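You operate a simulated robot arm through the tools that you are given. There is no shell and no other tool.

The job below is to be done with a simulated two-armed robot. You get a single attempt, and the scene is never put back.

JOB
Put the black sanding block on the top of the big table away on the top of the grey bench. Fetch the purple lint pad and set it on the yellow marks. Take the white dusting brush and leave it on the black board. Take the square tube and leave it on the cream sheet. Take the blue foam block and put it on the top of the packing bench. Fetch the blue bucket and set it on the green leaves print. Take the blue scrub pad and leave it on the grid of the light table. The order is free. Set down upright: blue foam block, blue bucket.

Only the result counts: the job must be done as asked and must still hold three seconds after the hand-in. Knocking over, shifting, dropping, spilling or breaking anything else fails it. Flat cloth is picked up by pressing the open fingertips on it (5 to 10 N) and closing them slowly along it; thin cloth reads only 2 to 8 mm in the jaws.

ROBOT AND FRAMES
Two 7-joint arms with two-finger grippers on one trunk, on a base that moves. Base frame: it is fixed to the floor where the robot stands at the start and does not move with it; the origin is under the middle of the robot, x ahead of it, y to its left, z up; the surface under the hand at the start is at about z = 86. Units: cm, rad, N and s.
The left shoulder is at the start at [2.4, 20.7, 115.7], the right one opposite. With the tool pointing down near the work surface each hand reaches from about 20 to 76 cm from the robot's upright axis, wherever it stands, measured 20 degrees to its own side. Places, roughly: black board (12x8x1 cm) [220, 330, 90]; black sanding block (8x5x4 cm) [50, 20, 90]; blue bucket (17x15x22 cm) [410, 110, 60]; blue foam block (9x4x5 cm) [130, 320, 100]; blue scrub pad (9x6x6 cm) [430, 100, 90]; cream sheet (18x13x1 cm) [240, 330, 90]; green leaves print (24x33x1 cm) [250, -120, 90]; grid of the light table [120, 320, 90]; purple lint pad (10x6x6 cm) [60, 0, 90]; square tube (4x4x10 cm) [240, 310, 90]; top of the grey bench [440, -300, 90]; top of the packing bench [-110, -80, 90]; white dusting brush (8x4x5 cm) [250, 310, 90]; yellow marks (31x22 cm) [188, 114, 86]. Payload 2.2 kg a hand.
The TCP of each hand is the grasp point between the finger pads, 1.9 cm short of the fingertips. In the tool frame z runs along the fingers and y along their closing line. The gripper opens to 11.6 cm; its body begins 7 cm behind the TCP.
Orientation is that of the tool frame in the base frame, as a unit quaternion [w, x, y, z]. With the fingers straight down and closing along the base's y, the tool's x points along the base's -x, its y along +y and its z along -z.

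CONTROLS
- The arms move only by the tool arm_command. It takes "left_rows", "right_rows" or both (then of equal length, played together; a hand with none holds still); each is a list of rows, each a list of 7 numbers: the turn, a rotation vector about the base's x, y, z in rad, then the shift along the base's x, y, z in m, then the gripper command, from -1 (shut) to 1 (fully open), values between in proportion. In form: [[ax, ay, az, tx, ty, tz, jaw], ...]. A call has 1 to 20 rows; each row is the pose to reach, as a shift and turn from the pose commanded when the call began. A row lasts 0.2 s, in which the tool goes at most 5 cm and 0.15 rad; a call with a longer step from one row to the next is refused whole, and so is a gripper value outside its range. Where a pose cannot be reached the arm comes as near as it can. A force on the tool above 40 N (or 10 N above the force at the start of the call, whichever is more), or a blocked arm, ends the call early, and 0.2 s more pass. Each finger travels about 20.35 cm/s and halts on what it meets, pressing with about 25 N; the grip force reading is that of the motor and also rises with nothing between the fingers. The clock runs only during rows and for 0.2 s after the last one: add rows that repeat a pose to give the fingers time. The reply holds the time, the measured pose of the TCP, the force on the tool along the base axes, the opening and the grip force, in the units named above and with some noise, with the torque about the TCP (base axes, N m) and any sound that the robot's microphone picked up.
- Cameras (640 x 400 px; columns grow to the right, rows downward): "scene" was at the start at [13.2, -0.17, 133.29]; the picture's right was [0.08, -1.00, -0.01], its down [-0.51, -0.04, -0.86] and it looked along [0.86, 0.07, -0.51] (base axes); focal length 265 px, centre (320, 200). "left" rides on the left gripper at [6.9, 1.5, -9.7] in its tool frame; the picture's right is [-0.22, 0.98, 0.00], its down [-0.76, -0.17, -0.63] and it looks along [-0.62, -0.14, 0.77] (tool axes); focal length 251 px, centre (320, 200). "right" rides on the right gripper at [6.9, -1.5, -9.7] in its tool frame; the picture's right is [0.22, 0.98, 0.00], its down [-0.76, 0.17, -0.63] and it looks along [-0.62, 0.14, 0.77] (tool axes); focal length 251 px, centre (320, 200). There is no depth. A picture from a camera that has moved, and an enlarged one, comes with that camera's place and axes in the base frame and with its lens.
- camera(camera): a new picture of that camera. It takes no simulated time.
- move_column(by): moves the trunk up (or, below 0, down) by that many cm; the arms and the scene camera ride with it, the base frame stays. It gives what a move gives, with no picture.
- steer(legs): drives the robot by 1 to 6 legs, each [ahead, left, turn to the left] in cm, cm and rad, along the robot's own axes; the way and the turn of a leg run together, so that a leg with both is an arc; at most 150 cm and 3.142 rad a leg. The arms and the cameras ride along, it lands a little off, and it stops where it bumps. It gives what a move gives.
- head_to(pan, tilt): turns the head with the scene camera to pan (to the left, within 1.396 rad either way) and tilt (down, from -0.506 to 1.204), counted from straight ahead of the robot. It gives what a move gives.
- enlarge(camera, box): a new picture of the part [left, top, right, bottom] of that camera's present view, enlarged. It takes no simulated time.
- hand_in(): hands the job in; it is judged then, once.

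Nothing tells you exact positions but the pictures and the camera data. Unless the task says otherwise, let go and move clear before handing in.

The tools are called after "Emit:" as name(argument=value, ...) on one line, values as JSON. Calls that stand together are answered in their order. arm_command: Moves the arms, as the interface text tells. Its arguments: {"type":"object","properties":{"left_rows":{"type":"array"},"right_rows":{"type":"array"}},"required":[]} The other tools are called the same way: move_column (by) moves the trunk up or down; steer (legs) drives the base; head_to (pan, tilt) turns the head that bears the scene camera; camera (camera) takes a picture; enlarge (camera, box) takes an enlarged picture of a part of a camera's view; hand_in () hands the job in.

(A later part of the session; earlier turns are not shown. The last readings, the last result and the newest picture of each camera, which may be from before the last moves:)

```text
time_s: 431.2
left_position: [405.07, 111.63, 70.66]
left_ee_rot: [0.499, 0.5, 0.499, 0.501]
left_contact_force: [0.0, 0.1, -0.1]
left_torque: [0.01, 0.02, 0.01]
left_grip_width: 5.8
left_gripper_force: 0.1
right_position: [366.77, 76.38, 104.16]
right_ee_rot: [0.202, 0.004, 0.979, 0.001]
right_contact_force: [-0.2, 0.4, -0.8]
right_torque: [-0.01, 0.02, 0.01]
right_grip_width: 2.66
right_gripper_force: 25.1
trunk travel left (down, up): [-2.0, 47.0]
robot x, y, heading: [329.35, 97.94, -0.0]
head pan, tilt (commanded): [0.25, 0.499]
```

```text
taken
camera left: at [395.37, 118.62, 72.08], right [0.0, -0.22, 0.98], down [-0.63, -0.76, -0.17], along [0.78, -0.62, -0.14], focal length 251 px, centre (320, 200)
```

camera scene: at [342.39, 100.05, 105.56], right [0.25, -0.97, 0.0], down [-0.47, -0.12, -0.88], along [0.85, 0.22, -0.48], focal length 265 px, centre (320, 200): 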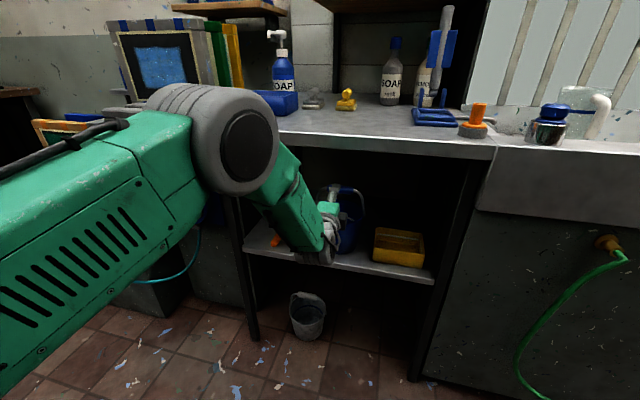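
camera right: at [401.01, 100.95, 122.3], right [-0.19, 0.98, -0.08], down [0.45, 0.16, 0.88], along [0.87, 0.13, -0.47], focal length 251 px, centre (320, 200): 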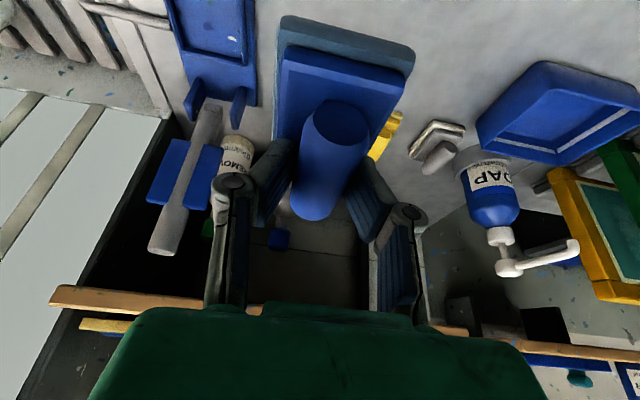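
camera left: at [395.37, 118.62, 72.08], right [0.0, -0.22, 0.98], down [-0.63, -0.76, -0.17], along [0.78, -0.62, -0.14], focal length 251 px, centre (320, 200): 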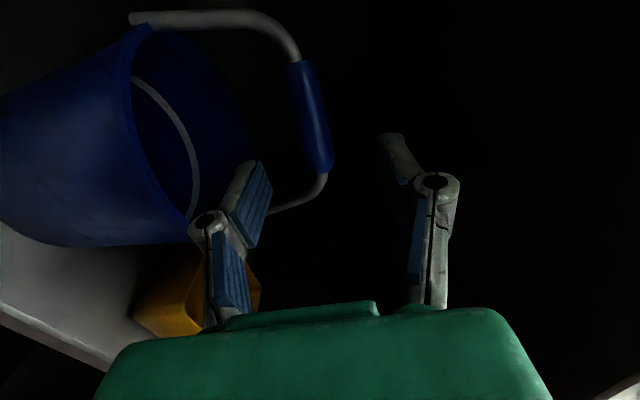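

The tube is centred between the jaws. Moving the last 7.5 cm slowly.

Emit:
arm_command(left_rows=[[0, 0, 0, 0.015, 0, 0, 0], [0, 0, 0, 0.03, 0, 0, 0], [0, 0, 0, 0.045, 0, 0, 0], [0, 0, 0, 0.06, 0, 0, 0], [0, 0, 0, 0.072, 0, 0, 0], [0, 0, 0, 0.076, 0, 0, 0], [0, 0, 0, 0.076, 0, 0, 0]])

Emit:
camera(camera="left")

Emit:
enlarge(camera="scene", box=[230, 150, 430, 275])

```text
time_s: 432.8
left_position: [412.8, 111.72, 70.68]
left_ee_rot: [0.5, 0.5, 0.5, 0.5]
left_contact_force: [-0.6, 0.2, 0.2]
left_torque: [-0.01, 0.01, -0.01]
left_grip_width: 5.8
left_gripper_force: 0.0
right_position: [366.77, 76.32, 104.28]
right_ee_rot: [0.203, 0.004, 0.979, 0.002]
right_contact_force: [0.1, -0.7, -1.4]
right_torque: [0.03, -0.01, -0.03]
right_grip_width: 2.64
right_gripper_force: 24.9
trunk travel left (down, up): [-2.0, 47.0]
robot x, y, heading: [329.25, 97.78, -0.001]
head pan, tilt (commanded): [0.25, 0.499]
```

```text
taken
camera left: at [403.09, 118.52, 72.13], right [0.0, -0.22, 0.98], down [-0.63, -0.76, -0.17], along [0.78, -0.62, -0.14], focal length 251 px, centre (320, 200)
```

left: 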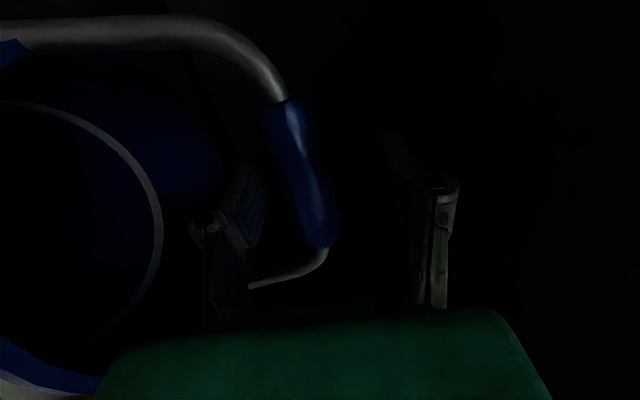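

```text
3.20 times, centred on (330, 212) of scene
camera zoom: at [342.42, 100.05, 105.55], right [0.25, -0.97, 0.0], down [-0.47, -0.12, -0.88], along [0.85, 0.22, -0.48], focal length 849 px, centre (288, 160)
```

zoom: 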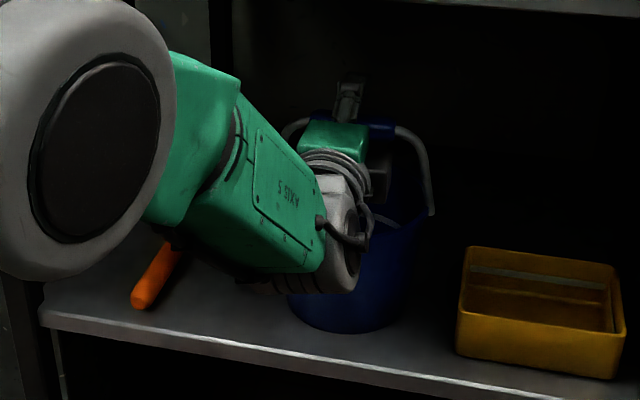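

The tube lies right at the grasp point (x≈413, z≈70). Closing the jaws on it.

Emit:
arm_command(left_rows=[[0, 0, 0, 0.002, 0, -0.004, -0.2], [0, 0, 0, 0.002, 0, -0.005, -0.5], [0, 0, 0, 0.002, 0, -0.005, -0.8], [0, 0, 0, 0.002, 0, -0.005, -1], [0, 0, 0, 0.002, 0, -0.005, -1]])

Emit:
camera(camera="left")

```text
time_s: 434.0
left_position: [413.03, 111.66, 70.15]
left_ee_rot: [0.499, 0.5, 0.5, 0.5]
left_contact_force: [0.8, 0.6, 0.1]
left_torque: [0.0, 0.0, -0.02]
left_grip_width: 1.79
left_gripper_force: 25.1
right_position: [366.77, 76.41, 104.27]
right_ee_rot: [0.202, 0.005, 0.979, 0.001]
right_contact_force: [0.6, 0.0, -0.8]
right_torque: [0.02, 0.01, 0.0]
right_grip_width: 2.64
right_gripper_force: 25.0
trunk travel left (down, up): [-2.0, 47.0]
robot x, y, heading: [329.51, 98.13, 0.008]
head pan, tilt (commanded): [0.25, 0.499]
```

```text
taken
camera left: at [403.36, 118.6, 71.58], right [0.0, -0.22, 0.98], down [-0.63, -0.76, -0.17], along [0.78, -0.62, -0.14], focal length 251 px, centre (320, 200)
```

left: 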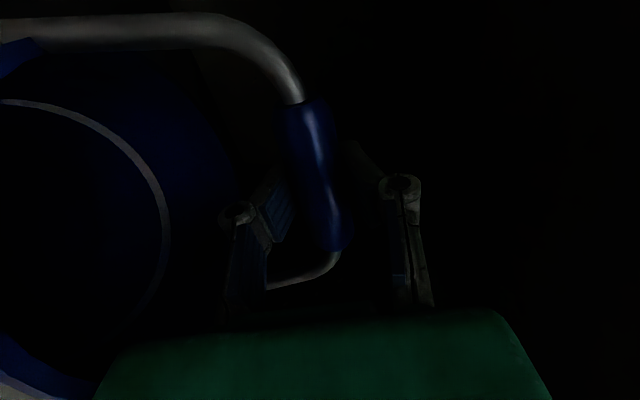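

The tube is gripped (1.8 cm). Lifting 3 cm and checking.

Emit:
arm_command(left_rows=[[0, 0, 0, 0, 0, 0.005, -1], [0, 0, 0, 0, 0, 0.012, -1], [0, 0, 0, 0, 0, 0.02, -1], [0, 0, 0, 0, 0, 0.028, -1], [0, 0, 0, 0, 0, 0.032, -1], [0, 0, 0, 0, 0, 0.032, -1], [0, 0, 0, 0, 0, 0.032, -1]])

Emit:
enlarge(camera="scene", box=[230, 150, 430, 275])

Emit:
camera(camera="left")

```text
time_s: 435.6
left_position: [412.91, 111.69, 73.32]
left_ee_rot: [0.5, 0.5, 0.499, 0.501]
left_contact_force: [-0.6, -0.4, -1.5]
left_torque: [-0.03, 0.01, 0.0]
left_grip_width: 1.77
left_gripper_force: 25.4
right_position: [366.75, 76.39, 104.13]
right_ee_rot: [0.203, 0.004, 0.979, 0.002]
right_contact_force: [-0.4, 0.3, -1.3]
right_torque: [-0.03, -0.01, -0.04]
right_grip_width: 2.66
right_gripper_force: 24.9
trunk travel left (down, up): [-2.0, 47.0]
robot x, y, heading: [329.5, 97.95, -0.001]
head pan, tilt (commanded): [0.25, 0.499]
```

```text
3.20 times, centred on (330, 212) of scene
camera zoom: at [342.45, 100.05, 105.55], right [0.25, -0.97, 0.0], down [-0.47, -0.12, -0.88], along [0.85, 0.22, -0.48], focal length 849 px, centre (288, 160)
```

zoom: 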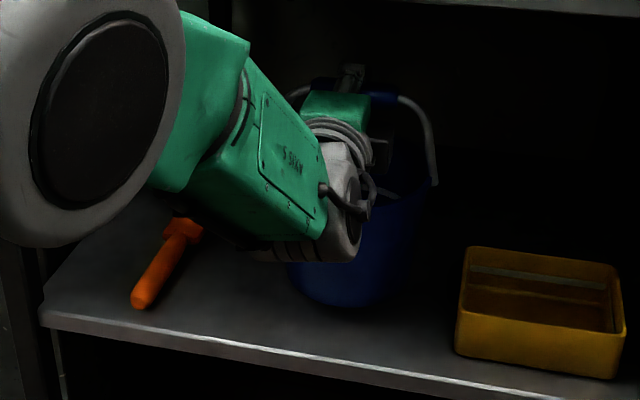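

```text
taken
camera left: at [403.3, 118.54, 74.76], right [0.0, -0.22, 0.98], down [-0.63, -0.76, -0.17], along [0.78, -0.62, -0.14], focal length 251 px, centre (320, 200)
```

left: 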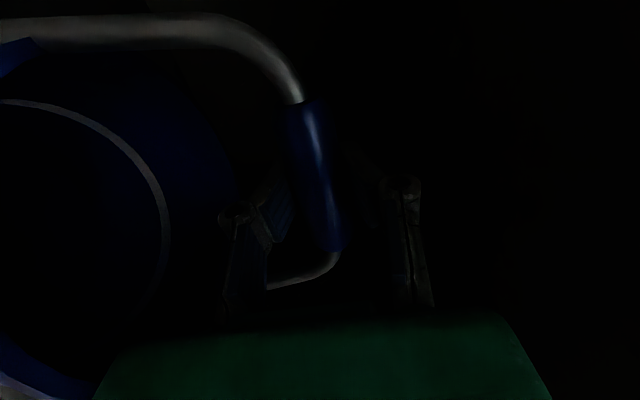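

The bucket is up and hanging upright. Retracting the arm straight back out of the shelf.

Emit:
arm_command(left_rows=[[0, 0, 0, -0.01, 0, 0.002, -1], [0, 0, 0, -0.03, 0, 0.004, -1], [0, 0, 0, -0.05, 0, 0.005, -1], [0, 0, 0, -0.07, 0, 0.005, -1], [0, 0, 0, -0.09, 0, 0.005, -1], [0, 0, 0, -0.11, 0, 0.005, -1], [0, 0, 0, -0.13, 0, 0.005, -1], [0, 0, 0, -0.15, 0, 0.005, -1], [0, 0, 0, -0.17, 0, 0.005, -1], [0, 0, 0, -0.19, 0, 0.005, -1], [0, 0, 0, -0.205, 0, 0.005, -1], [0, 0, 0, -0.21, 0, 0.005, -1], [0, 0, 0, -0.21, 0, 0.005, -1]])

Emit:
camera(camera="scene")

Emit:
camera(camera="left")

```text
time_s: 438.4
left_position: [391.97, 111.61, 73.95]
left_ee_rot: [0.5, 0.499, 0.5, 0.501]
left_contact_force: [0.0, -0.4, -1.7]
left_torque: [0.01, -0.02, 0.02]
left_grip_width: 1.78
left_gripper_force: 25.1
right_position: [366.76, 76.33, 104.25]
right_ee_rot: [0.203, 0.004, 0.979, 0.003]
right_contact_force: [-0.6, 0.1, -1.2]
right_torque: [0.01, 0.01, 0.05]
right_grip_width: 2.63
right_gripper_force: 25.0
trunk travel left (down, up): [-2.0, 47.0]
robot x, y, heading: [329.32, 98.21, -0.001]
head pan, tilt (commanded): [0.25, 0.499]
```

```text
taken
camera scene: at [342.36, 100.04, 105.56], right [0.25, -0.97, 0.0], down [-0.47, -0.12, -0.88], along [0.85, 0.22, -0.48], focal length 265 px, centre (320, 200)
```

scene: 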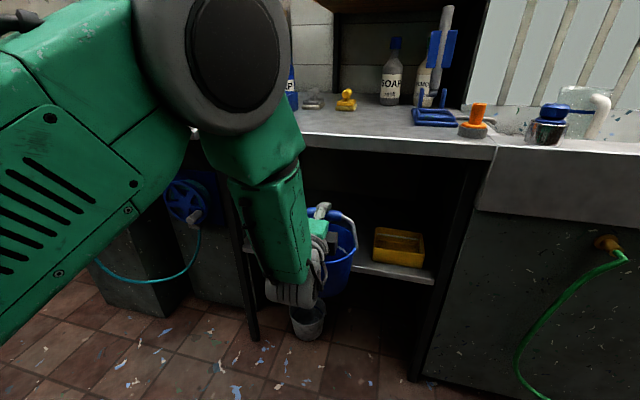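

```text
taken
camera left: at [382.29, 118.51, 75.41], right [0.0, -0.22, 0.98], down [-0.63, -0.76, -0.17], along [0.78, -0.62, -0.14], focal length 251 px, centre (320, 200)
```

left: 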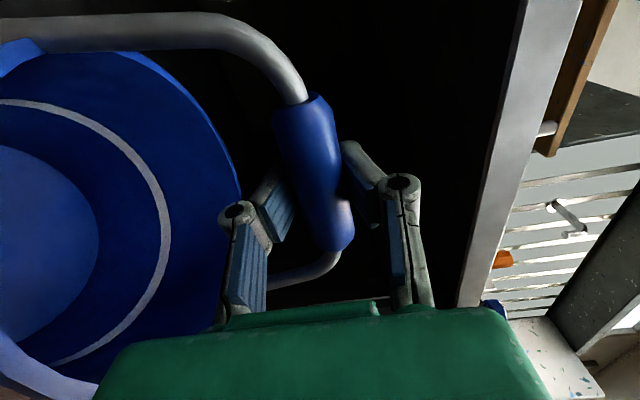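

Clear of the shelf. Reversing 20 cm and then raising the trunk to carry height.

Emit:
steer(legs=[[-20, 0, 0]])

Emit:
move_column(by=40)

Emit:
head_to(pan=0.3, tilt=0.7)

Emit:
camera(camera="scene")

```text
time_s: 440.0
left_position: [371.7, 111.53, 74.06]
left_ee_rot: [0.5, 0.499, 0.5, 0.501]
left_contact_force: [-0.3, 1.1, -1.5]
left_torque: [0.0, -0.01, 0.02]
left_grip_width: 1.75
left_gripper_force: 25.4
right_position: [346.42, 76.35, 104.33]
right_ee_rot: [0.204, 0.006, 0.979, 0.001]
right_contact_force: [-0.5, 0.4, -0.8]
right_torque: [0.0, -0.02, 0.02]
right_grip_width: 2.64
right_gripper_force: 25.1
trunk travel left (down, up): [-2.0, 47.0]
robot x, y, heading: [309.5, 97.73, -0.008]
head pan, tilt (commanded): [0.25, 0.499]
```

```text
time_s: 443.8
left_position: [371.65, 111.49, 114.07]
left_ee_rot: [0.5, 0.5, 0.499, 0.501]
left_contact_force: [0.4, 0.9, -1.1]
left_torque: [-0.02, -0.01, 0.04]
left_grip_width: 1.73
left_gripper_force: 24.4
right_position: [346.43, 76.37, 144.34]
right_ee_rot: [0.204, 0.005, 0.979, 0.002]
right_contact_force: [0.3, 0.4, -0.1]
right_torque: [-0.04, 0.0, -0.01]
right_grip_width: 2.61
right_gripper_force: 24.8
trunk travel left (down, up): [-42.0, 7.0]
robot x, y, heading: [309.13, 97.91, -0.006]
head pan, tilt (commanded): [0.25, 0.499]
```

```text
time_s: 444.5
left_position: [371.65, 111.5, 114.13]
left_ee_rot: [0.501, 0.5, 0.498, 0.501]
left_contact_force: [0.8, 0.1, -1.7]
left_torque: [-0.02, 0.01, -0.04]
left_grip_width: 1.71
left_gripper_force: 24.6
right_position: [346.3, 76.39, 144.24]
right_ee_rot: [0.204, 0.006, 0.979, 0.001]
right_contact_force: [0.7, 0.1, -0.7]
right_torque: [0.02, -0.01, -0.01]
right_grip_width: 2.64
right_gripper_force: 25.4
trunk travel left (down, up): [-42.0, 7.0]
robot x, y, heading: [308.87, 98.19, -0.008]
head pan, tilt (commanded): [0.3, 0.7]
```

```text
taken
camera scene: at [321.64, 100.24, 143.79], right [0.29, -0.96, 0.0], down [-0.62, -0.19, -0.76], along [0.73, 0.23, -0.65], focal length 265 px, centre (320, 200)
```

scene: 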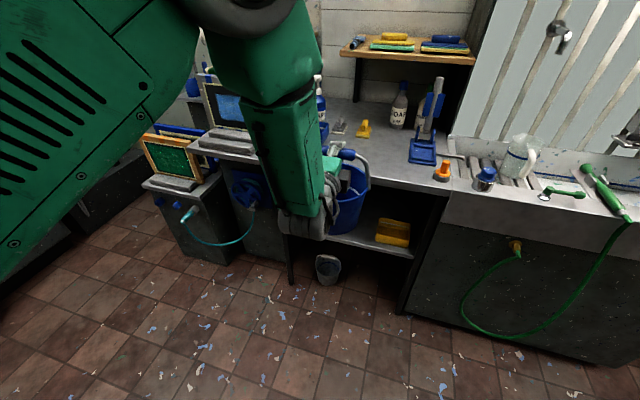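

The bucket hangs clear at carrying height. I'll bring it a bit closer and higher before turning.

Emit:
arm_command(left_rows=[[0, 0, 0, -0.01, 0.005, 0.005, -1], [0, 0, 0, -0.03, 0.015, 0.015, -1], [0, 0, 0, -0.05, 0.027, 0.028, -1], [0, 0, 0, -0.07, 0.038, 0.04, -1], [0, 0, 0, -0.09, 0.049, 0.052, -1], [0, 0, 0, -0.11, 0.06, 0.064, -1], [0, 0, 0, -0.13, 0.07, 0.075, -1], [0, 0, 0, -0.145, 0.078, 0.083, -1], [0, 0, 0, -0.15, 0.08, 0.085, -1], [0, 0, 0, -0.15, 0.08, 0.085, -1]], right_rows=[[0, 0, 0, 0, 0, -0.005, -1], [0, 0, 0, 0, 0, -0.02, -1], [0, 0, 0, 0, 0, -0.04, -1], [0, 0, 0, 0, 0, -0.06, -1], [0, 0, 0, 0, 0, -0.08, -1], [0, 0, 0, 0, 0, -0.1, -1], [0, 0, 0, 0, 0, -0.12, -1], [0, 0, 0, 0, 0, -0.14, -1], [0, 0, 0, 0, 0, -0.15, -1], [0, 0, 0, 0, 0, -0.15, -1]])

Emit:
camera(camera="left")

```text
time_s: 446.7
left_position: [358.3, 118.91, 122.09]
left_ee_rot: [0.502, 0.499, 0.498, 0.502]
left_contact_force: [-0.2, 0.1, -0.7]
left_torque: [0.01, 0.02, -0.01]
left_grip_width: 1.73
left_gripper_force: 25.2
left hand out of reach, approached as far as the arm can: row 8, 9, 10
right_position: [346.35, 76.33, 129.31]
right_ee_rot: [0.204, 0.005, 0.979, 0.001]
right_contact_force: [-0.8, 0.1, -0.7]
right_torque: [-0.02, -0.04, 0.0]
right_grip_width: 2.63
right_gripper_force: 24.8
trunk travel left (down, up): [-42.0, 7.0]
robot x, y, heading: [309.53, 98.2, -0.002]
head pan, tilt (commanded): [0.3, 0.7]
```

```text
taken
camera left: at [348.59, 125.8, 123.43], right [0.0, -0.22, 0.98], down [-0.63, -0.76, -0.17], along [0.78, -0.62, -0.13], focal length 251 px, centre (320, 200)
```

left: 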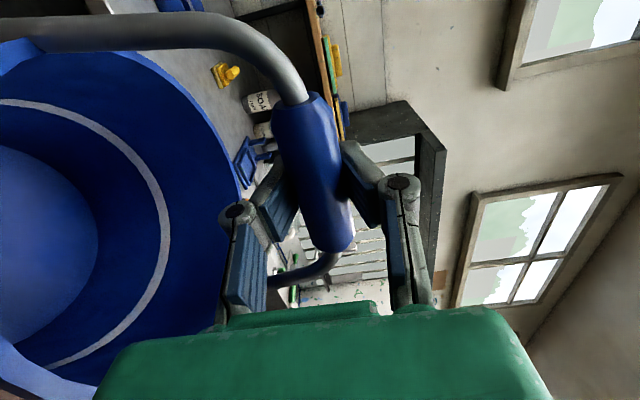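

Stable grip. Moving to mid-aisle and turning to face down the far aisle.

Emit:
steer(legs=[[15, 0, 0]])

Emit:
steer(legs=[[0, 0, -1.56]])

Emit:
head_to(pan=-0.25, tilt=0.45)

Emit:
camera(camera="scene")

```text
time_s: 448.1
left_position: [372.85, 118.78, 122.04]
left_ee_rot: [0.501, 0.499, 0.498, 0.502]
left_contact_force: [0.6, 0.1, -1.6]
left_torque: [0.0, -0.02, 0.01]
left_grip_width: 1.71
left_gripper_force: 24.8
right_position: [360.84, 76.26, 129.48]
right_ee_rot: [0.204, 0.006, 0.979, 0.001]
right_contact_force: [0.9, -0.6, -0.5]
right_torque: [0.01, 0.02, 0.02]
right_grip_width: 2.64
right_gripper_force: 24.7
trunk travel left (down, up): [-42.0, 7.0]
robot x, y, heading: [323.54, 97.74, 0.002]
head pan, tilt (commanded): [0.3, 0.7]
```

```text
time_s: 452.3
left_position: [344.65, 48.92, 122.08]
left_ee_rot: [0.709, 0.705, -0.003, -0.002]
left_contact_force: [-0.1, 0.3, -1.3]
left_torque: [-0.03, 0.03, -0.05]
left_grip_width: 1.73
left_gripper_force: 25.2
right_position: [302.15, 61.2, 129.4]
right_ee_rot: [0.145, 0.698, 0.686, -0.144]
right_contact_force: [0.8, 0.8, -0.1]
right_torque: [0.04, -0.03, 0.02]
right_grip_width: 2.63
right_gripper_force: 24.9
trunk travel left (down, up): [-42.0, 7.0]
robot x, y, heading: [323.98, 98.02, -1.583]
head pan, tilt (commanded): [0.3, 0.7]
```

```text
time_s: 453.3
left_position: [344.68, 49.09, 122.12]
left_ee_rot: [0.71, 0.704, -0.003, -0.001]
left_contact_force: [0.1, -0.2, -1.3]
left_torque: [0.02, 0.02, -0.01]
left_grip_width: 1.7
left_gripper_force: 25.5
right_position: [302.11, 61.59, 129.47]
right_ee_rot: [0.146, 0.698, 0.686, -0.145]
right_contact_force: [-0.1, 0.2, -0.1]
right_torque: [-0.04, -0.02, 0.01]
right_grip_width: 2.65
right_gripper_force: 25.3
trunk travel left (down, up): [-42.0, 7.0]
robot x, y, heading: [323.86, 98.21, -1.58]
head pan, tilt (commanded): [-0.25, 0.45]
```

```text
taken
camera scene: at [321.38, 84.84, 146.0], right [-0.97, 0.25, 0.0], down [0.11, 0.42, -0.9], along [-0.23, -0.87, -0.44], focal length 265 px, centre (320, 200)
```

scene: 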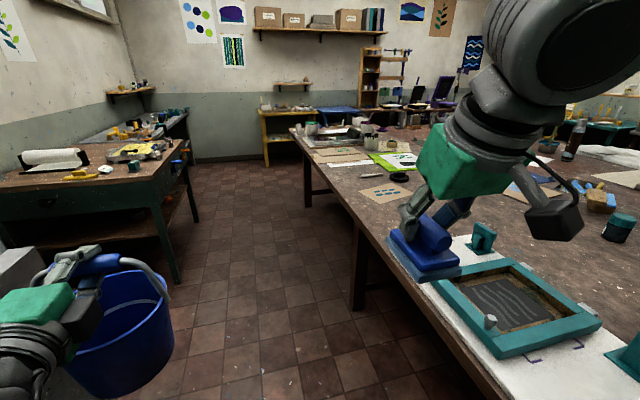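

The bucket hangs upright in the left hand. The green leaves print should be near pixel (342, 152); let me enlarge that region.

Emit:
enlarge(camera="scene", box=[270, 110, 470, 235])

```text
3.20 times, centred on (370, 172) of scene
camera zoom: at [321.38, 84.84, 146.0], right [-0.97, 0.25, 0.0], down [0.11, 0.42, -0.9], along [-0.23, -0.87, -0.44], focal length 849 px, centre (160, 288)
```

zoom: 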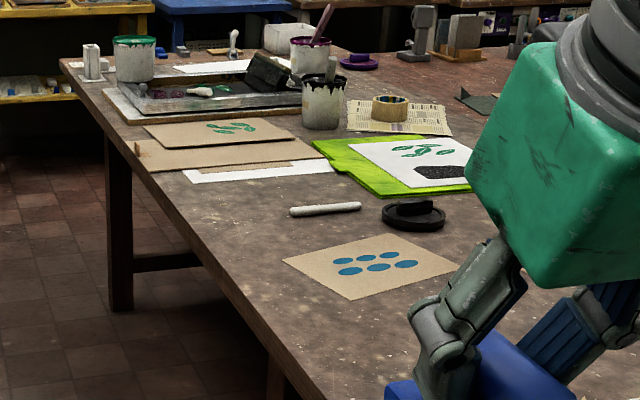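

The kraft card with green leaves at about [252, -117] matches the target print (the white sheet is elsewhere). I'll drive down the aisle to y≈-103 with the trunk raised fully.

Emit:
move_column(by=6)

Emit:
steer(legs=[[100, 0, 0.01], [100, 0, 0]])

Emit:
head_to(pan=-1.0, tilt=0.6)

Emit:
camera(camera="scene")

```text
time_s: 454.3
left_position: [344.6, 49.17, 128.12]
left_ee_rot: [0.709, 0.705, -0.003, -0.002]
left_contact_force: [0.2, -0.1, -1.2]
left_torque: [-0.03, 0.02, 0.02]
left_grip_width: 1.76
left_gripper_force: 24.8
right_position: [302.11, 61.42, 135.44]
right_ee_rot: [0.146, 0.698, 0.686, -0.145]
right_contact_force: [-0.5, 0.7, -1.0]
right_torque: [-0.03, 0.0, -0.01]
right_grip_width: 2.63
right_gripper_force: 25.0
trunk travel left (down, up): [-48.0, 1.0]
robot x, y, heading: [324.2, 98.0, -1.582]
head pan, tilt (commanded): [-0.25, 0.45]
```

```text
time_s: 464.3
left_position: [346.1, -151.94, 128.12]
left_ee_rot: [0.71, 0.704, 0.002, 0.003]
left_contact_force: [-0.3, 0.4, -1.7]
left_torque: [0.01, -0.01, 0.02]
left_grip_width: 1.67
left_gripper_force: 25.0
right_position: [303.43, -140.17, 135.51]
right_ee_rot: [0.147, 0.694, 0.69, -0.145]
right_contact_force: [-0.1, 0.2, -1.0]
right_torque: [-0.02, -0.02, 0.0]
right_grip_width: 2.62
right_gripper_force: 25.6
trunk travel left (down, up): [-48.0, 1.0]
robot x, y, heading: [324.84, -103.35, -1.567]
head pan, tilt (commanded): [-0.25, 0.45]
```

```text
time_s: 465.4
left_position: [346.02, -151.8, 128.27]
left_ee_rot: [0.71, 0.704, 0.001, 0.001]
left_contact_force: [-0.1, 0.5, -2.0]
left_torque: [-0.05, -0.03, 0.02]
left_grip_width: 1.65
left_gripper_force: 25.4
right_position: [303.36, -139.89, 135.54]
right_ee_rot: [0.148, 0.693, 0.69, -0.145]
right_contact_force: [1.0, -0.2, -1.0]
right_torque: [0.02, 0.03, 0.0]
right_grip_width: 2.65
right_gripper_force: 24.8
trunk travel left (down, up): [-48.0, 1.0]
robot x, y, heading: [324.74, -103.72, -1.567]
head pan, tilt (commanded): [-1.0, 0.6]
```

```text
taken
camera scene: at [317.04, -112.49, 150.66], right [-0.54, 0.84, 0.0], down [0.48, 0.31, -0.82], along [-0.69, -0.45, -0.57], focal length 265 px, centre (320, 200)
```

scene: 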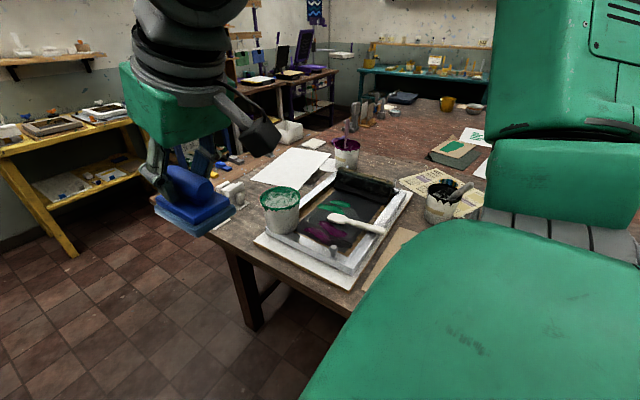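

The pots near the path are lower than the bucket's bottom. Turning to face the table.

Emit:
steer(legs=[[0, 0, -1.57]])

Emit:
head_to(pan=0.1, tilt=0.75)

Emit:
camera(camera="scene")

```text
time_s: 469.6
left_position: [276.44, -124.9, 128.29]
left_ee_rot: [0.504, 0.499, -0.496, -0.501]
left_contact_force: [-0.6, -0.6, -1.1]
left_torque: [-0.03, 0.03, 0.02]
left_grip_width: 1.68
left_gripper_force: 24.6
right_position: [288.13, -82.08, 135.61]
right_ee_rot: [0.001, 0.979, -0.002, -0.205]
right_contact_force: [0.1, 0.5, -0.4]
right_torque: [-0.03, -0.02, -0.01]
right_grip_width: 2.66
right_gripper_force: 25.4
trunk travel left (down, up): [-48.0, 1.0]
robot x, y, heading: [324.68, -103.15, -3.134]
head pan, tilt (commanded): [-1.0, 0.6]
```

```text
time_s: 471.0
left_position: [276.6, -124.78, 128.28]
left_ee_rot: [0.504, 0.499, -0.497, -0.5]
left_contact_force: [-0.4, 0.2, -1.3]
left_torque: [-0.01, -0.02, 0.0]
left_grip_width: 1.69
left_gripper_force: 24.8
right_position: [288.47, -82.1, 135.65]
right_ee_rot: [0.003, 0.978, -0.001, -0.207]
right_contact_force: [0.1, -0.7, -0.8]
right_torque: [0.01, -0.02, -0.01]
right_grip_width: 2.65
right_gripper_force: 24.5
trunk travel left (down, up): [-48.0, 1.0]
robot x, y, heading: [324.98, -103.39, -3.138]
head pan, tilt (commanded): [0.099, 0.75]
```

```text
taken
camera scene: at [312.12, -104.17, 149.37], right [-0.1, 0.99, 0.0], down [0.68, 0.07, -0.73], along [-0.73, -0.08, -0.68], focal length 265 px, centre (320, 200)
```

scene: 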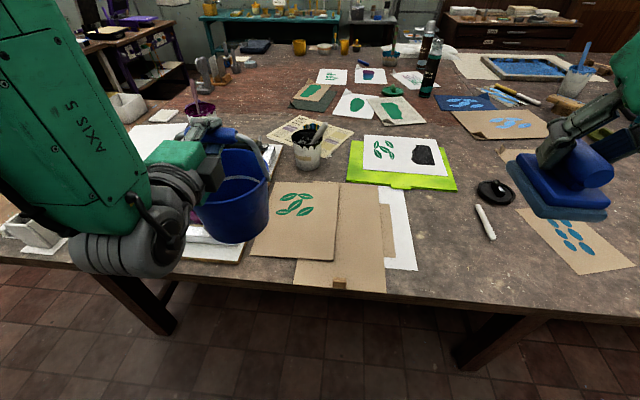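

Now I can see the print right in front of the bucket. Enlarging to measure its outline.

Emit:
enlarge(camera="scene", box=[220, 140, 460, 290])

```text
2.67 times, centred on (340, 215) of scene
camera zoom: at [312.12, -104.17, 149.37], right [-0.1, 0.99, 0.0], down [0.68, 0.07, -0.73], along [-0.73, -0.08, -0.68], focal length 708 px, centre (267, 160)
```

zoom: 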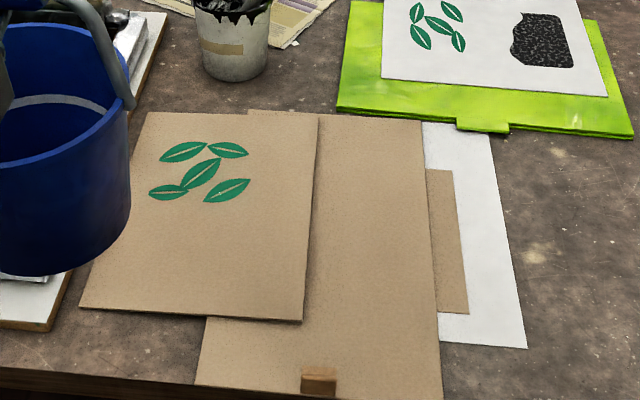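

The print spans x 236–269.6, y -128.6…-104.8, centred at [253, -116.7]. I'll carry the bucket gently over its centre at the present height.

Emit:
arm_command(left_rows=[[0, 0, 0, -0.008, 0.003, 0, -1], [0, 0, 0, -0.024, 0.008, 0, -1], [0, 0, 0, -0.044, 0.015, 0, -1], [0, 0, 0, -0.066, 0.022, 0, -1], [0, 0, 0, -0.088, 0.03, 0, -1], [0, 0, 0, -0.11, 0.038, 0, -1], [0, 0, 0, -0.132, 0.045, 0, -1], [0, 0, 0, -0.154, 0.053, 0, -1], [0, 0, 0, -0.176, 0.06, 0, -1], [0, 0, 0, -0.198, 0.068, 0, -1], [0, 0, 0, -0.216, 0.074, 0, -1], [0, 0, 0, -0.23, 0.079, 0, -1], [0, 0, 0, -0.236, 0.081, 0, -1], [0, 0, 0, -0.236, 0.081, 0, -1]])

Emit:
camera(camera="scene")

Emit:
camera(camera="left")

```text
time_s: 474.0
left_position: [253.12, -116.73, 128.32]
left_ee_rot: [0.504, 0.499, -0.496, -0.501]
left_contact_force: [1.3, -0.1, -0.6]
left_torque: [-0.02, 0.03, -0.01]
left_grip_width: 1.64
left_gripper_force: 24.9
right_position: [288.55, -82.18, 135.62]
right_ee_rot: [0.002, 0.978, -0.002, -0.207]
right_contact_force: [-0.2, 0.4, -0.7]
right_torque: [0.0, 0.01, 0.01]
right_grip_width: 2.66
right_gripper_force: 25.0
trunk travel left (down, up): [-48.0, 1.0]
robot x, y, heading: [324.63, -103.35, -3.135]
head pan, tilt (commanded): [0.099, 0.75]
```

```text
taken
camera scene: at [312.01, -104.13, 149.36], right [-0.1, 0.99, 0.0], down [0.68, 0.07, -0.73], along [-0.72, -0.08, -0.68], focal length 265 px, centre (320, 200)
```

scene: 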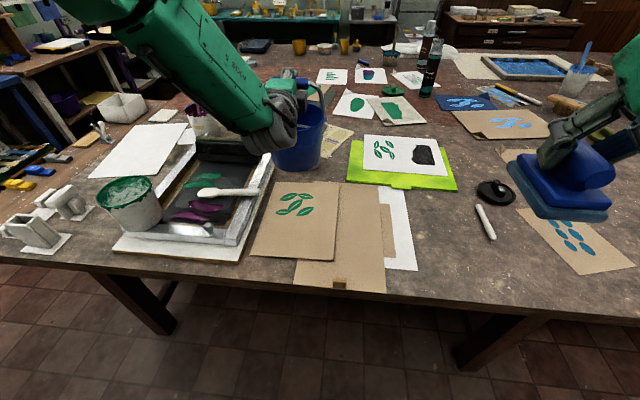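

```text
taken
camera left: at [262.77, -123.57, 129.62], right [0.01, 0.22, 0.98], down [0.63, 0.76, -0.17], along [-0.78, 0.61, -0.13], focal length 251 px, centre (320, 200)
```

left: 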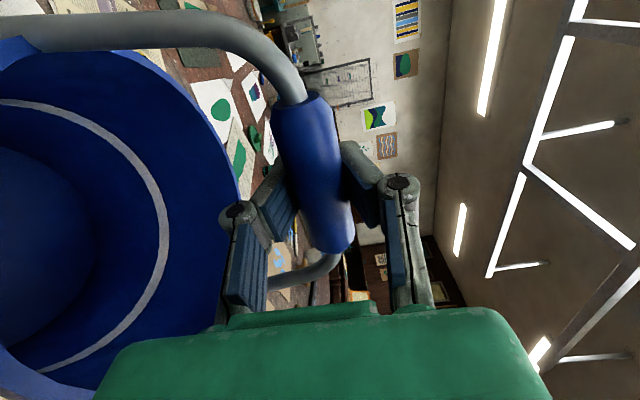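

The bucket is right over the print's centre. Lowering with the trunk by 17 cm, then I'll creep to contact with the arm.

Emit:
move_column(by=-17)

Emit:
camera(camera="scene")

Emit:
enlarge(camera="scene", box=[220, 60, 460, 210])

```text
time_s: 475.9
left_position: [253.05, -116.71, 111.35]
left_ee_rot: [0.504, 0.499, -0.496, -0.501]
left_contact_force: [0.6, -0.4, -1.0]
left_torque: [0.03, -0.01, -0.02]
left_grip_width: 1.64
left_gripper_force: 25.1
right_position: [288.45, -82.16, 118.76]
right_ee_rot: [0.002, 0.978, -0.003, -0.207]
right_contact_force: [0.9, 0.0, -1.1]
right_torque: [0.0, 0.01, 0.01]
right_grip_width: 2.66
right_gripper_force: 24.8
trunk travel left (down, up): [-31.0, 18.0]
robot x, y, heading: [324.55, -103.64, -3.133]
head pan, tilt (commanded): [0.099, 0.75]
```

```text
taken
camera scene: at [312.07, -104.16, 132.37], right [-0.1, 0.99, 0.0], down [0.68, 0.07, -0.73], along [-0.72, -0.08, -0.68], focal length 265 px, centre (320, 200)
```

scene: 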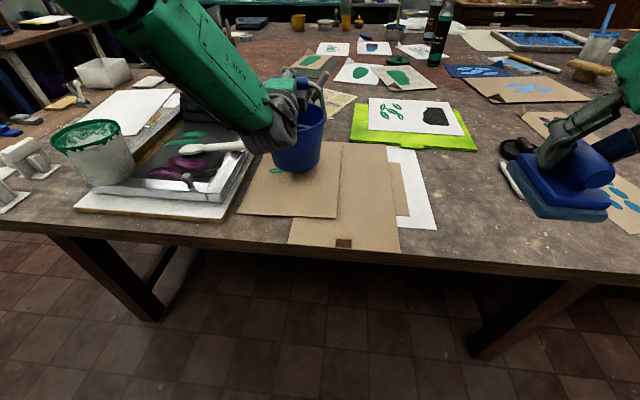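

```text
2.67 times, centred on (340, 135) of scene
camera zoom: at [312.07, -104.16, 132.37], right [-0.1, 0.99, 0.0], down [0.68, 0.07, -0.73], along [-0.72, -0.08, -0.68], focal length 708 px, centre (267, 373)
```

zoom: 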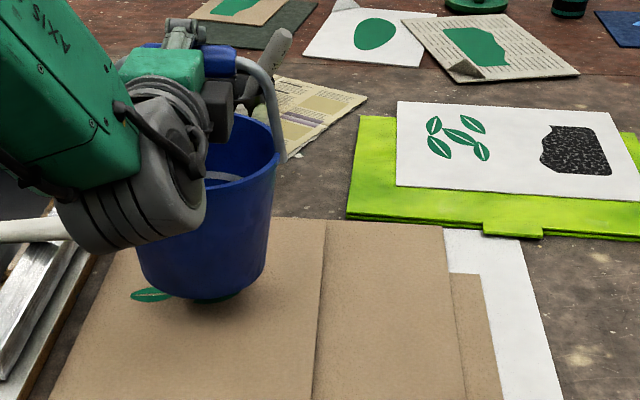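

Close now. Creeping down with the arm until the bucket's bottom touches.

Emit:
arm_command(left_rows=[[0, 0, 0, 0, 0, -0.006, -1], [0, 0, 0, 0, 0, -0.012, -1], [0, 0, 0, 0, 0, -0.018, -1], [0, 0, 0, 0, 0, -0.022, -1], [0, 0, 0, 0, 0, -0.022, -1]])

Emit:
enlarge(camera="scene", box=[220, 60, 460, 210])

```text
time_s: 477.1
left_position: [253.16, -116.83, 109.07]
left_ee_rot: [0.504, 0.499, -0.495, -0.502]
left_contact_force: [0.6, -0.5, -1.6]
left_torque: [0.02, 0.02, -0.02]
left_grip_width: 1.66
left_gripper_force: 25.1
right_position: [288.47, -82.16, 118.61]
right_ee_rot: [0.002, 0.978, -0.002, -0.207]
right_contact_force: [-0.6, 0.9, 0.1]
right_torque: [-0.02, 0.06, 0.02]
right_grip_width: 2.64
right_gripper_force: 25.0
trunk travel left (down, up): [-31.0, 18.0]
robot x, y, heading: [324.82, -103.55, -3.134]
head pan, tilt (commanded): [0.099, 0.75]
```

```text
2.67 times, centred on (340, 135) of scene
camera zoom: at [312.07, -104.16, 132.36], right [-0.1, 0.99, 0.0], down [0.68, 0.07, -0.73], along [-0.72, -0.08, -0.68], focal length 708 px, centre (267, 373)
```

zoom: 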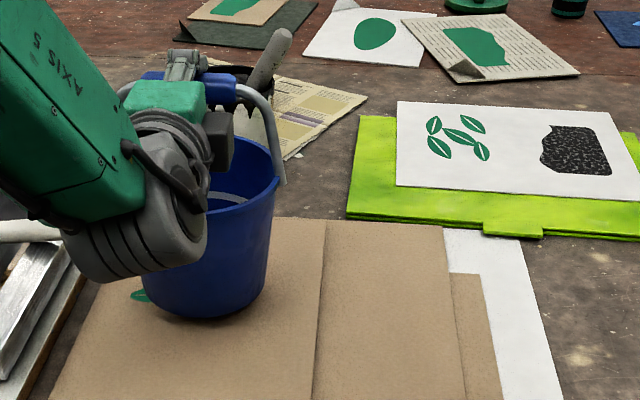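

Emit:
arm_command(left_rows=[[0, 0, 0, 0, 0, -0.003, -1], [0, 0, 0, 0, 0, -0.006, -1], [0, 0, 0, 0, 0, -0.009, -1]])

```text
time_s: 477.9
left_position: [253.08, -116.81, 108.12]
left_ee_rot: [0.505, 0.499, -0.495, -0.501]
left_contact_force: [-0.8, -0.7, -2.1]
left_torque: [0.01, 0.0, 0.01]
left_grip_width: 1.65
left_gripper_force: 25.3
right_position: [288.38, -82.15, 118.6]
right_ee_rot: [0.003, 0.978, -0.002, -0.207]
right_contact_force: [-0.6, -0.2, -0.7]
right_torque: [0.03, -0.01, 0.02]
right_grip_width: 2.64
right_gripper_force: 25.1
trunk travel left (down, up): [-31.0, 18.0]
robot x, y, heading: [324.63, -103.63, -3.141]
head pan, tilt (commanded): [0.099, 0.75]
```

Emit:
arm_command(left_rows=[[0, 0, 0, 0, 0, -0.003, -1], [0, 0, 0, 0, 0, -0.006, -1], [0, 0, 0, 0, 0, -0.009, -1]])

Emit:
enlarge(camera="scene", box=[220, 60, 460, 210])

```text
time_s: 478.7
left_position: [253.06, -116.79, 107.36]
left_ee_rot: [0.504, 0.499, -0.495, -0.501]
left_contact_force: [-0.7, 0.4, -2.0]
left_torque: [0.0, 0.0, 0.0]
left_grip_width: 1.6
left_gripper_force: 25.4
right_position: [288.48, -82.1, 118.6]
right_ee_rot: [0.002, 0.978, -0.002, -0.207]
right_contact_force: [-0.1, -1.0, -0.7]
right_torque: [0.0, 0.02, 0.01]
right_grip_width: 2.65
right_gripper_force: 24.6
trunk travel left (down, up): [-31.0, 18.0]
robot x, y, heading: [324.73, -103.54, -3.137]
head pan, tilt (commanded): [0.099, 0.75]
```

```text
2.67 times, centred on (340, 135) of scene
camera zoom: at [312.05, -104.16, 132.35], right [-0.1, 0.99, 0.0], down [0.68, 0.07, -0.73], along [-0.72, -0.08, -0.68], focal length 708 px, centre (267, 373)
```

zoom: 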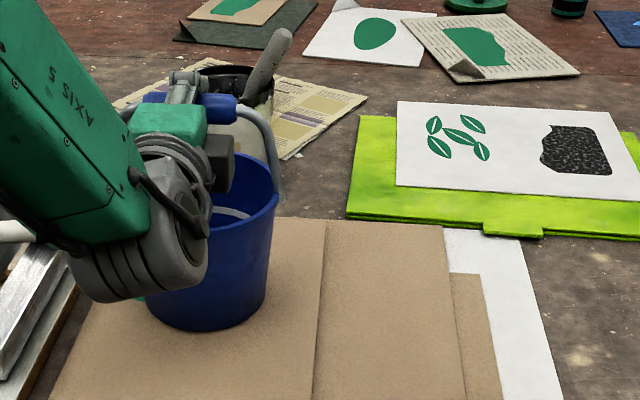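

Emit:
arm_command(left_rows=[[0, 0, 0, 0, 0, -0.003, -1], [0, 0, 0, 0, 0, -0.006, -1], [0, 0, 0, 0, 0, -0.008, -1]])

```text
time_s: 479.5
left_position: [253.07, -116.91, 106.95]
left_ee_rot: [0.506, 0.498, -0.492, -0.503]
left_contact_force: [-2.6, -2.0, 14.9]
left_torque: [0.4, 0.03, 0.08]
left_grip_width: 1.61
left_gripper_force: 25.0
right_position: [288.58, -82.19, 118.76]
right_ee_rot: [0.002, 0.978, -0.003, -0.207]
right_contact_force: [-0.3, 0.3, -0.6]
right_torque: [-0.03, 0.0, 0.0]
right_grip_width: 2.64
right_gripper_force: 24.9
trunk travel left (down, up): [-31.0, 18.0]
robot x, y, heading: [324.72, -103.57, -3.138]
head pan, tilt (commanded): [0.099, 0.75]
```

The bucket stands on the print (15 N). Easing off slightly, then opening the jaws.

Emit:
arm_command(left_rows=[[0, 0, 0, 0, 0, 0.002, -1], [0, 0, 0, 0, 0, 0.003, -0.8], [0, 0, 0, 0, 0, 0.003, -0.6], [0, 0, 0, 0, 0, 0.003, -0.4], [0, 0, 0, 0, 0, 0.003, -0.2], [0, 0, 0, 0, 0, 0.003, 0], [0, 0, 0, 0, 0, 0.003, 0], [0, 0, 0, 0, 0, 0.003, 0]])

Emit:
camera(camera="left")

Emit:
enlarge(camera="scene", box=[220, 60, 460, 210])

```text
time_s: 481.3
left_position: [253.2, -116.78, 106.83]
left_ee_rot: [0.504, 0.499, -0.496, -0.5]
left_contact_force: [0.9, 0.0, -0.1]
left_torque: [0.01, -0.02, 0.01]
left_grip_width: 5.8
left_gripper_force: 0.1
right_position: [288.32, -82.18, 118.7]
right_ee_rot: [0.002, 0.978, -0.002, -0.207]
right_contact_force: [0.7, 0.3, -0.8]
right_torque: [0.03, -0.01, 0.0]
right_grip_width: 2.61
right_gripper_force: 24.4
trunk travel left (down, up): [-31.0, 18.0]
robot x, y, heading: [324.87, -103.41, -3.142]
head pan, tilt (commanded): [0.099, 0.75]
```

```text
taken
camera left: at [262.82, -123.63, 108.13], right [0.01, 0.21, 0.98], down [0.63, 0.76, -0.17], along [-0.78, 0.61, -0.13], focal length 251 px, centre (320, 200)
```

left: 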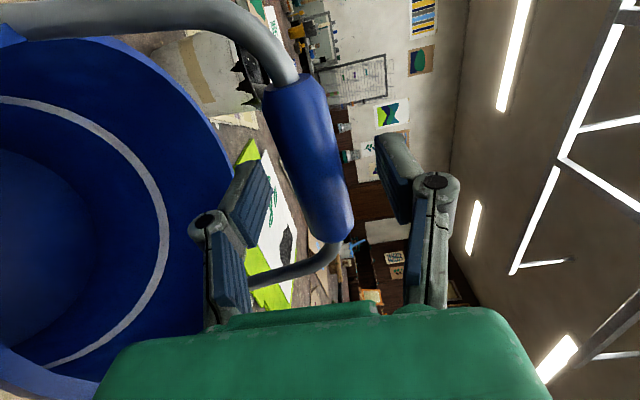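

```text
2.67 times, centred on (340, 135) of scene
camera zoom: at [312.08, -104.14, 132.36], right [-0.1, 0.99, 0.0], down [0.68, 0.07, -0.73], along [-0.72, -0.08, -0.68], focal length 708 px, centre (267, 373)
```

zoom: 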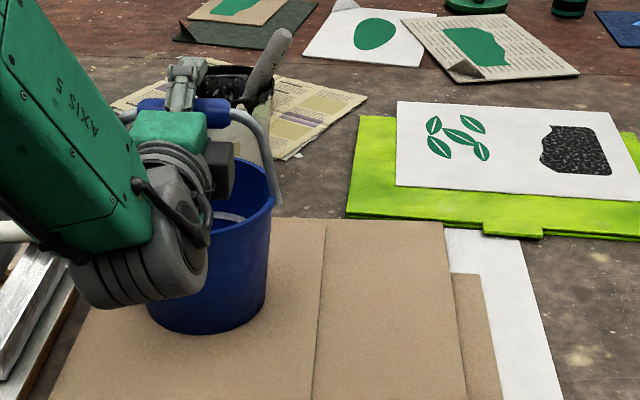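

The handle stays upright, free between the open jaws. Withdrawing straight back.

Emit:
arm_command(left_rows=[[0, 0, 0, 0.01, 0, 0, 0], [0, 0, 0, 0.025, 0, 0, 0], [0, 0, 0, 0.045, 0, 0, 0], [0, 0, 0, 0.065, 0, 0, 0], [0, 0, 0, 0.085, 0, 0, 0], [0, 0, 0, 0.105, 0, 0, 0], [0, 0, 0, 0.13, 0, 0, 0], [0, 0, 0, 0.15, 0, 0.01, 0], [0, 0, 0, 0.17, 0, 0.03, 0], [0, 0, 0, 0.18, 0, 0.06, 0], [0, 0, 0, 0.18, 0, 0.06, 0]])

Emit:
camera(camera="scene")

```text
time_s: 483.7
left_position: [271.0, -116.7, 112.92]
left_ee_rot: [0.504, 0.5, -0.496, -0.501]
left_contact_force: [-0.3, 0.4, 0.4]
left_torque: [0.02, 0.02, 0.0]
left_grip_width: 5.81
left_gripper_force: 0.1
right_position: [288.47, -82.08, 118.49]
right_ee_rot: [0.002, 0.978, -0.002, -0.207]
right_contact_force: [-0.5, 1.0, -1.1]
right_torque: [0.0, 0.0, -0.01]
right_grip_width: 2.65
right_gripper_force: 25.2
trunk travel left (down, up): [-31.0, 18.0]
robot x, y, heading: [324.65, -103.38, -3.134]
head pan, tilt (commanded): [0.099, 0.75]
```

```text
taken
camera scene: at [312.11, -104.16, 132.36], right [-0.1, 0.99, 0.0], down [0.68, 0.07, -0.73], along [-0.72, -0.08, -0.68], focal length 265 px, centre (320, 200)
```

scene: 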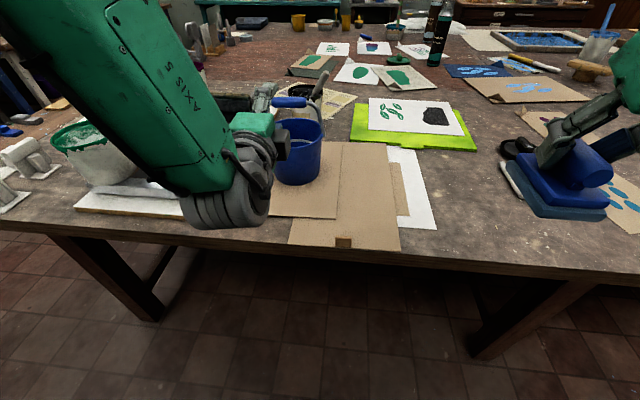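

The blue bucket stands upright on the green leaves print. Now I'll back up, return the left hand to its normal tucked pose, and carry the scrub pad to the light table.

Emit:
steer(legs=[[-17, 0, 0]])

Emit:
arm_command(left_rows=[[0, -0.13, 0, 0.01, -0.005, 0.01, -0.3], [0, -0.27, 0, 0.025, -0.015, 0.02, -0.5], [0, -0.41, 0, 0.045, -0.025, 0.03, -0.5], [0, -0.55, 0, 0.065, -0.035, 0.03, -0.5], [0, -0.69, 0, 0.085, -0.045, 0.03, -0.5], [0, -0.83, 0, 0.105, -0.055, 0.03, -0.5], [0, -0.97, 0, 0.125, -0.065, 0.03, -0.5], [0, -1.11, 0, 0.145, -0.075, 0.03, -0.5], [0, -1.25, 0, 0.165, -0.085, 0.03, -0.5], [0, -1.39, 0, 0.185, -0.095, 0.03, -0.5], [0, -1.5, 0, 0.2, -0.1, 0.03, -0.5], [0, -1.57, 0, 0.21, -0.105, 0.03, -0.5], [0, -1.57, 0, 0.21, -0.105, 0.03, -0.5]])

Emit:
camera(camera="scene")

```text
time_s: 485.1
left_position: [287.77, -116.72, 112.75]
left_ee_rot: [0.506, 0.5, -0.495, -0.5]
left_contact_force: [-0.7, 0.3, -0.8]
left_torque: [0.0, 0.0, -0.01]
left_grip_width: 5.79
left_gripper_force: 0.0
right_position: [305.16, -82.18, 118.66]
right_ee_rot: [0.003, 0.978, 0.0, -0.208]
right_contact_force: [0.0, -0.3, -0.6]
right_torque: [-0.03, 0.0, 0.01]
right_grip_width: 2.62
right_gripper_force: 24.9
trunk travel left (down, up): [-31.0, 18.0]
robot x, y, heading: [341.47, -103.21, -3.133]
head pan, tilt (commanded): [0.099, 0.75]
```

```text
time_s: 487.9
left_position: [309.14, -127.56, 115.99]
left_ee_rot: [0.008, 0.708, -0.706, 0.0]
left_contact_force: [0.0, 0.0, 0.6]
left_torque: [-0.01, -0.01, 0.01]
left_grip_width: 2.89
left_gripper_force: 0.0
right_position: [305.35, -82.34, 118.73]
right_ee_rot: [0.003, 0.978, 0.001, -0.209]
right_contact_force: [-0.3, -0.4, -1.1]
right_torque: [-0.01, 0.03, 0.01]
right_grip_width: 2.61
right_gripper_force: 25.2
trunk travel left (down, up): [-31.0, 18.0]
robot x, y, heading: [341.72, -103.18, -3.132]
head pan, tilt (commanded): [0.099, 0.75]
```

```text
taken
camera scene: at [328.98, -104.26, 132.38], right [-0.11, 0.99, 0.0], down [0.68, 0.07, -0.73], along [-0.73, -0.08, -0.68], focal length 265 px, centre (320, 200)
```

scene: 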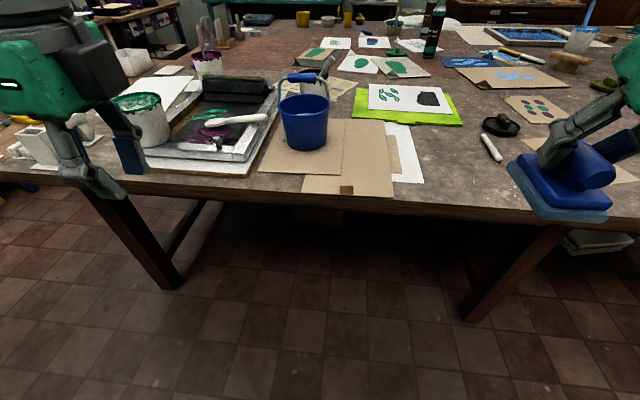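

The bucket is well within the print. Now turning to drive up the far aisle with the scrub pad.

Emit:
steer(legs=[[0, 0, -1.55]])

Emit:
head_to(pan=0.0, tilt=0.4)

Emit:
camera(camera="scene")

```text
time_s: 492.1
left_position: [316.16, -71.91, 115.84]
left_ee_rot: [-0.005, -0.018, 1.0, 0.006]
left_contact_force: [-0.6, 1.1, -0.4]
left_torque: [0.02, -0.02, 0.01]
left_grip_width: 2.9
left_gripper_force: 0.0
right_position: [361.15, -66.53, 118.78]
right_ee_rot: [-0.145, 0.704, -0.679, -0.151]
right_contact_force: [1.0, 0.1, 0.0]
right_torque: [0.04, -0.03, -0.02]
right_grip_width: 2.65
right_gripper_force: 24.5
trunk travel left (down, up): [-31.0, 18.0]
robot x, y, heading: [341.45, -103.4, 1.612]
head pan, tilt (commanded): [0.099, 0.75]
```

```text
time_s: 492.9
left_position: [316.14, -72.09, 116.05]
left_ee_rot: [-0.005, -0.019, 1.0, 0.008]
left_contact_force: [-0.5, 0.6, -0.4]
left_torque: [0.03, -0.02, -0.04]
left_grip_width: 2.91
left_gripper_force: 0.1
right_position: [361.26, -66.73, 118.77]
right_ee_rot: [-0.145, 0.703, -0.679, -0.152]
right_contact_force: [-0.1, 0.2, -1.2]
right_torque: [0.01, -0.01, -0.01]
right_grip_width: 2.61
right_gripper_force: 25.1
trunk travel left (down, up): [-31.0, 18.0]
robot x, y, heading: [341.63, -103.49, 1.615]
head pan, tilt (commanded): [0.0, 0.4]
```

```text
taken
camera scene: at [340.76, -89.96, 135.48], right [1.0, 0.04, 0.0], down [0.02, -0.39, -0.92], along [-0.04, 0.92, -0.39], focal length 265 px, centre (320, 200)
```

scene: 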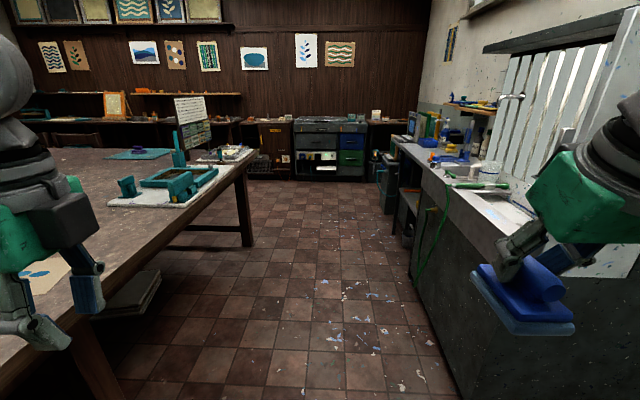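

The aisle is clear ahead. Driving up to y≈207, then I'll turn left into the left aisle.

Emit:
steer(legs=[[150, 0, 0], [150, 0, 0], [14, 0, 0]])

Emit:
steer(legs=[[0, 0, 1.53]])

Emit:
camera(camera="scene")

```text
time_s: 508.2
left_position: [298.75, 239.51, 116.05]
left_ee_rot: [-0.006, -0.028, 1.0, 0.008]
left_contact_force: [-0.7, 0.4, -0.3]
left_torque: [0.02, 0.03, 0.01]
left_grip_width: 2.89
left_gripper_force: 0.1
right_position: [343.4, 245.72, 118.86]
right_ee_rot: [-0.144, 0.71, -0.672, -0.153]
right_contact_force: [0.1, -0.4, -0.1]
right_torque: [-0.06, -0.01, -0.01]
right_grip_width: 2.64
right_gripper_force: 25.1
trunk travel left (down, up): [-31.0, 18.0]
robot x, y, heading: [324.3, 208.63, 1.634]
head pan, tilt (commanded): [0.0, 0.4]
```

```text
time_s: 512.4
left_position: [292.79, 183.86, 116.05]
left_ee_rot: [0.009, 0.715, -0.699, -0.002]
left_contact_force: [0.1, 1.3, -0.6]
left_torque: [0.01, -0.01, -0.02]
left_grip_width: 2.91
left_gripper_force: 0.0
right_position: [288.25, 228.87, 118.85]
right_ee_rot: [0.003, 0.978, 0.01, -0.21]
right_contact_force: [1.1, -0.4, -0.8]
right_torque: [-0.03, -0.02, 0.0]
right_grip_width: 2.66
right_gripper_force: 24.8
trunk travel left (down, up): [-31.0, 18.0]
robot x, y, heading: [324.23, 208.62, -3.114]
head pan, tilt (commanded): [0.0, 0.4]
```

```text
taken
camera scene: at [310.95, 208.34, 135.48], right [-0.03, 1.0, 0.0], down [0.39, 0.01, -0.92], along [-0.92, -0.03, -0.39], focal length 265 px, centre (320, 200)
```

scene: 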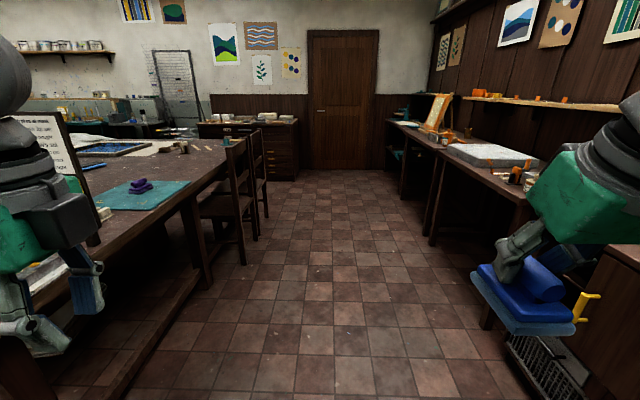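

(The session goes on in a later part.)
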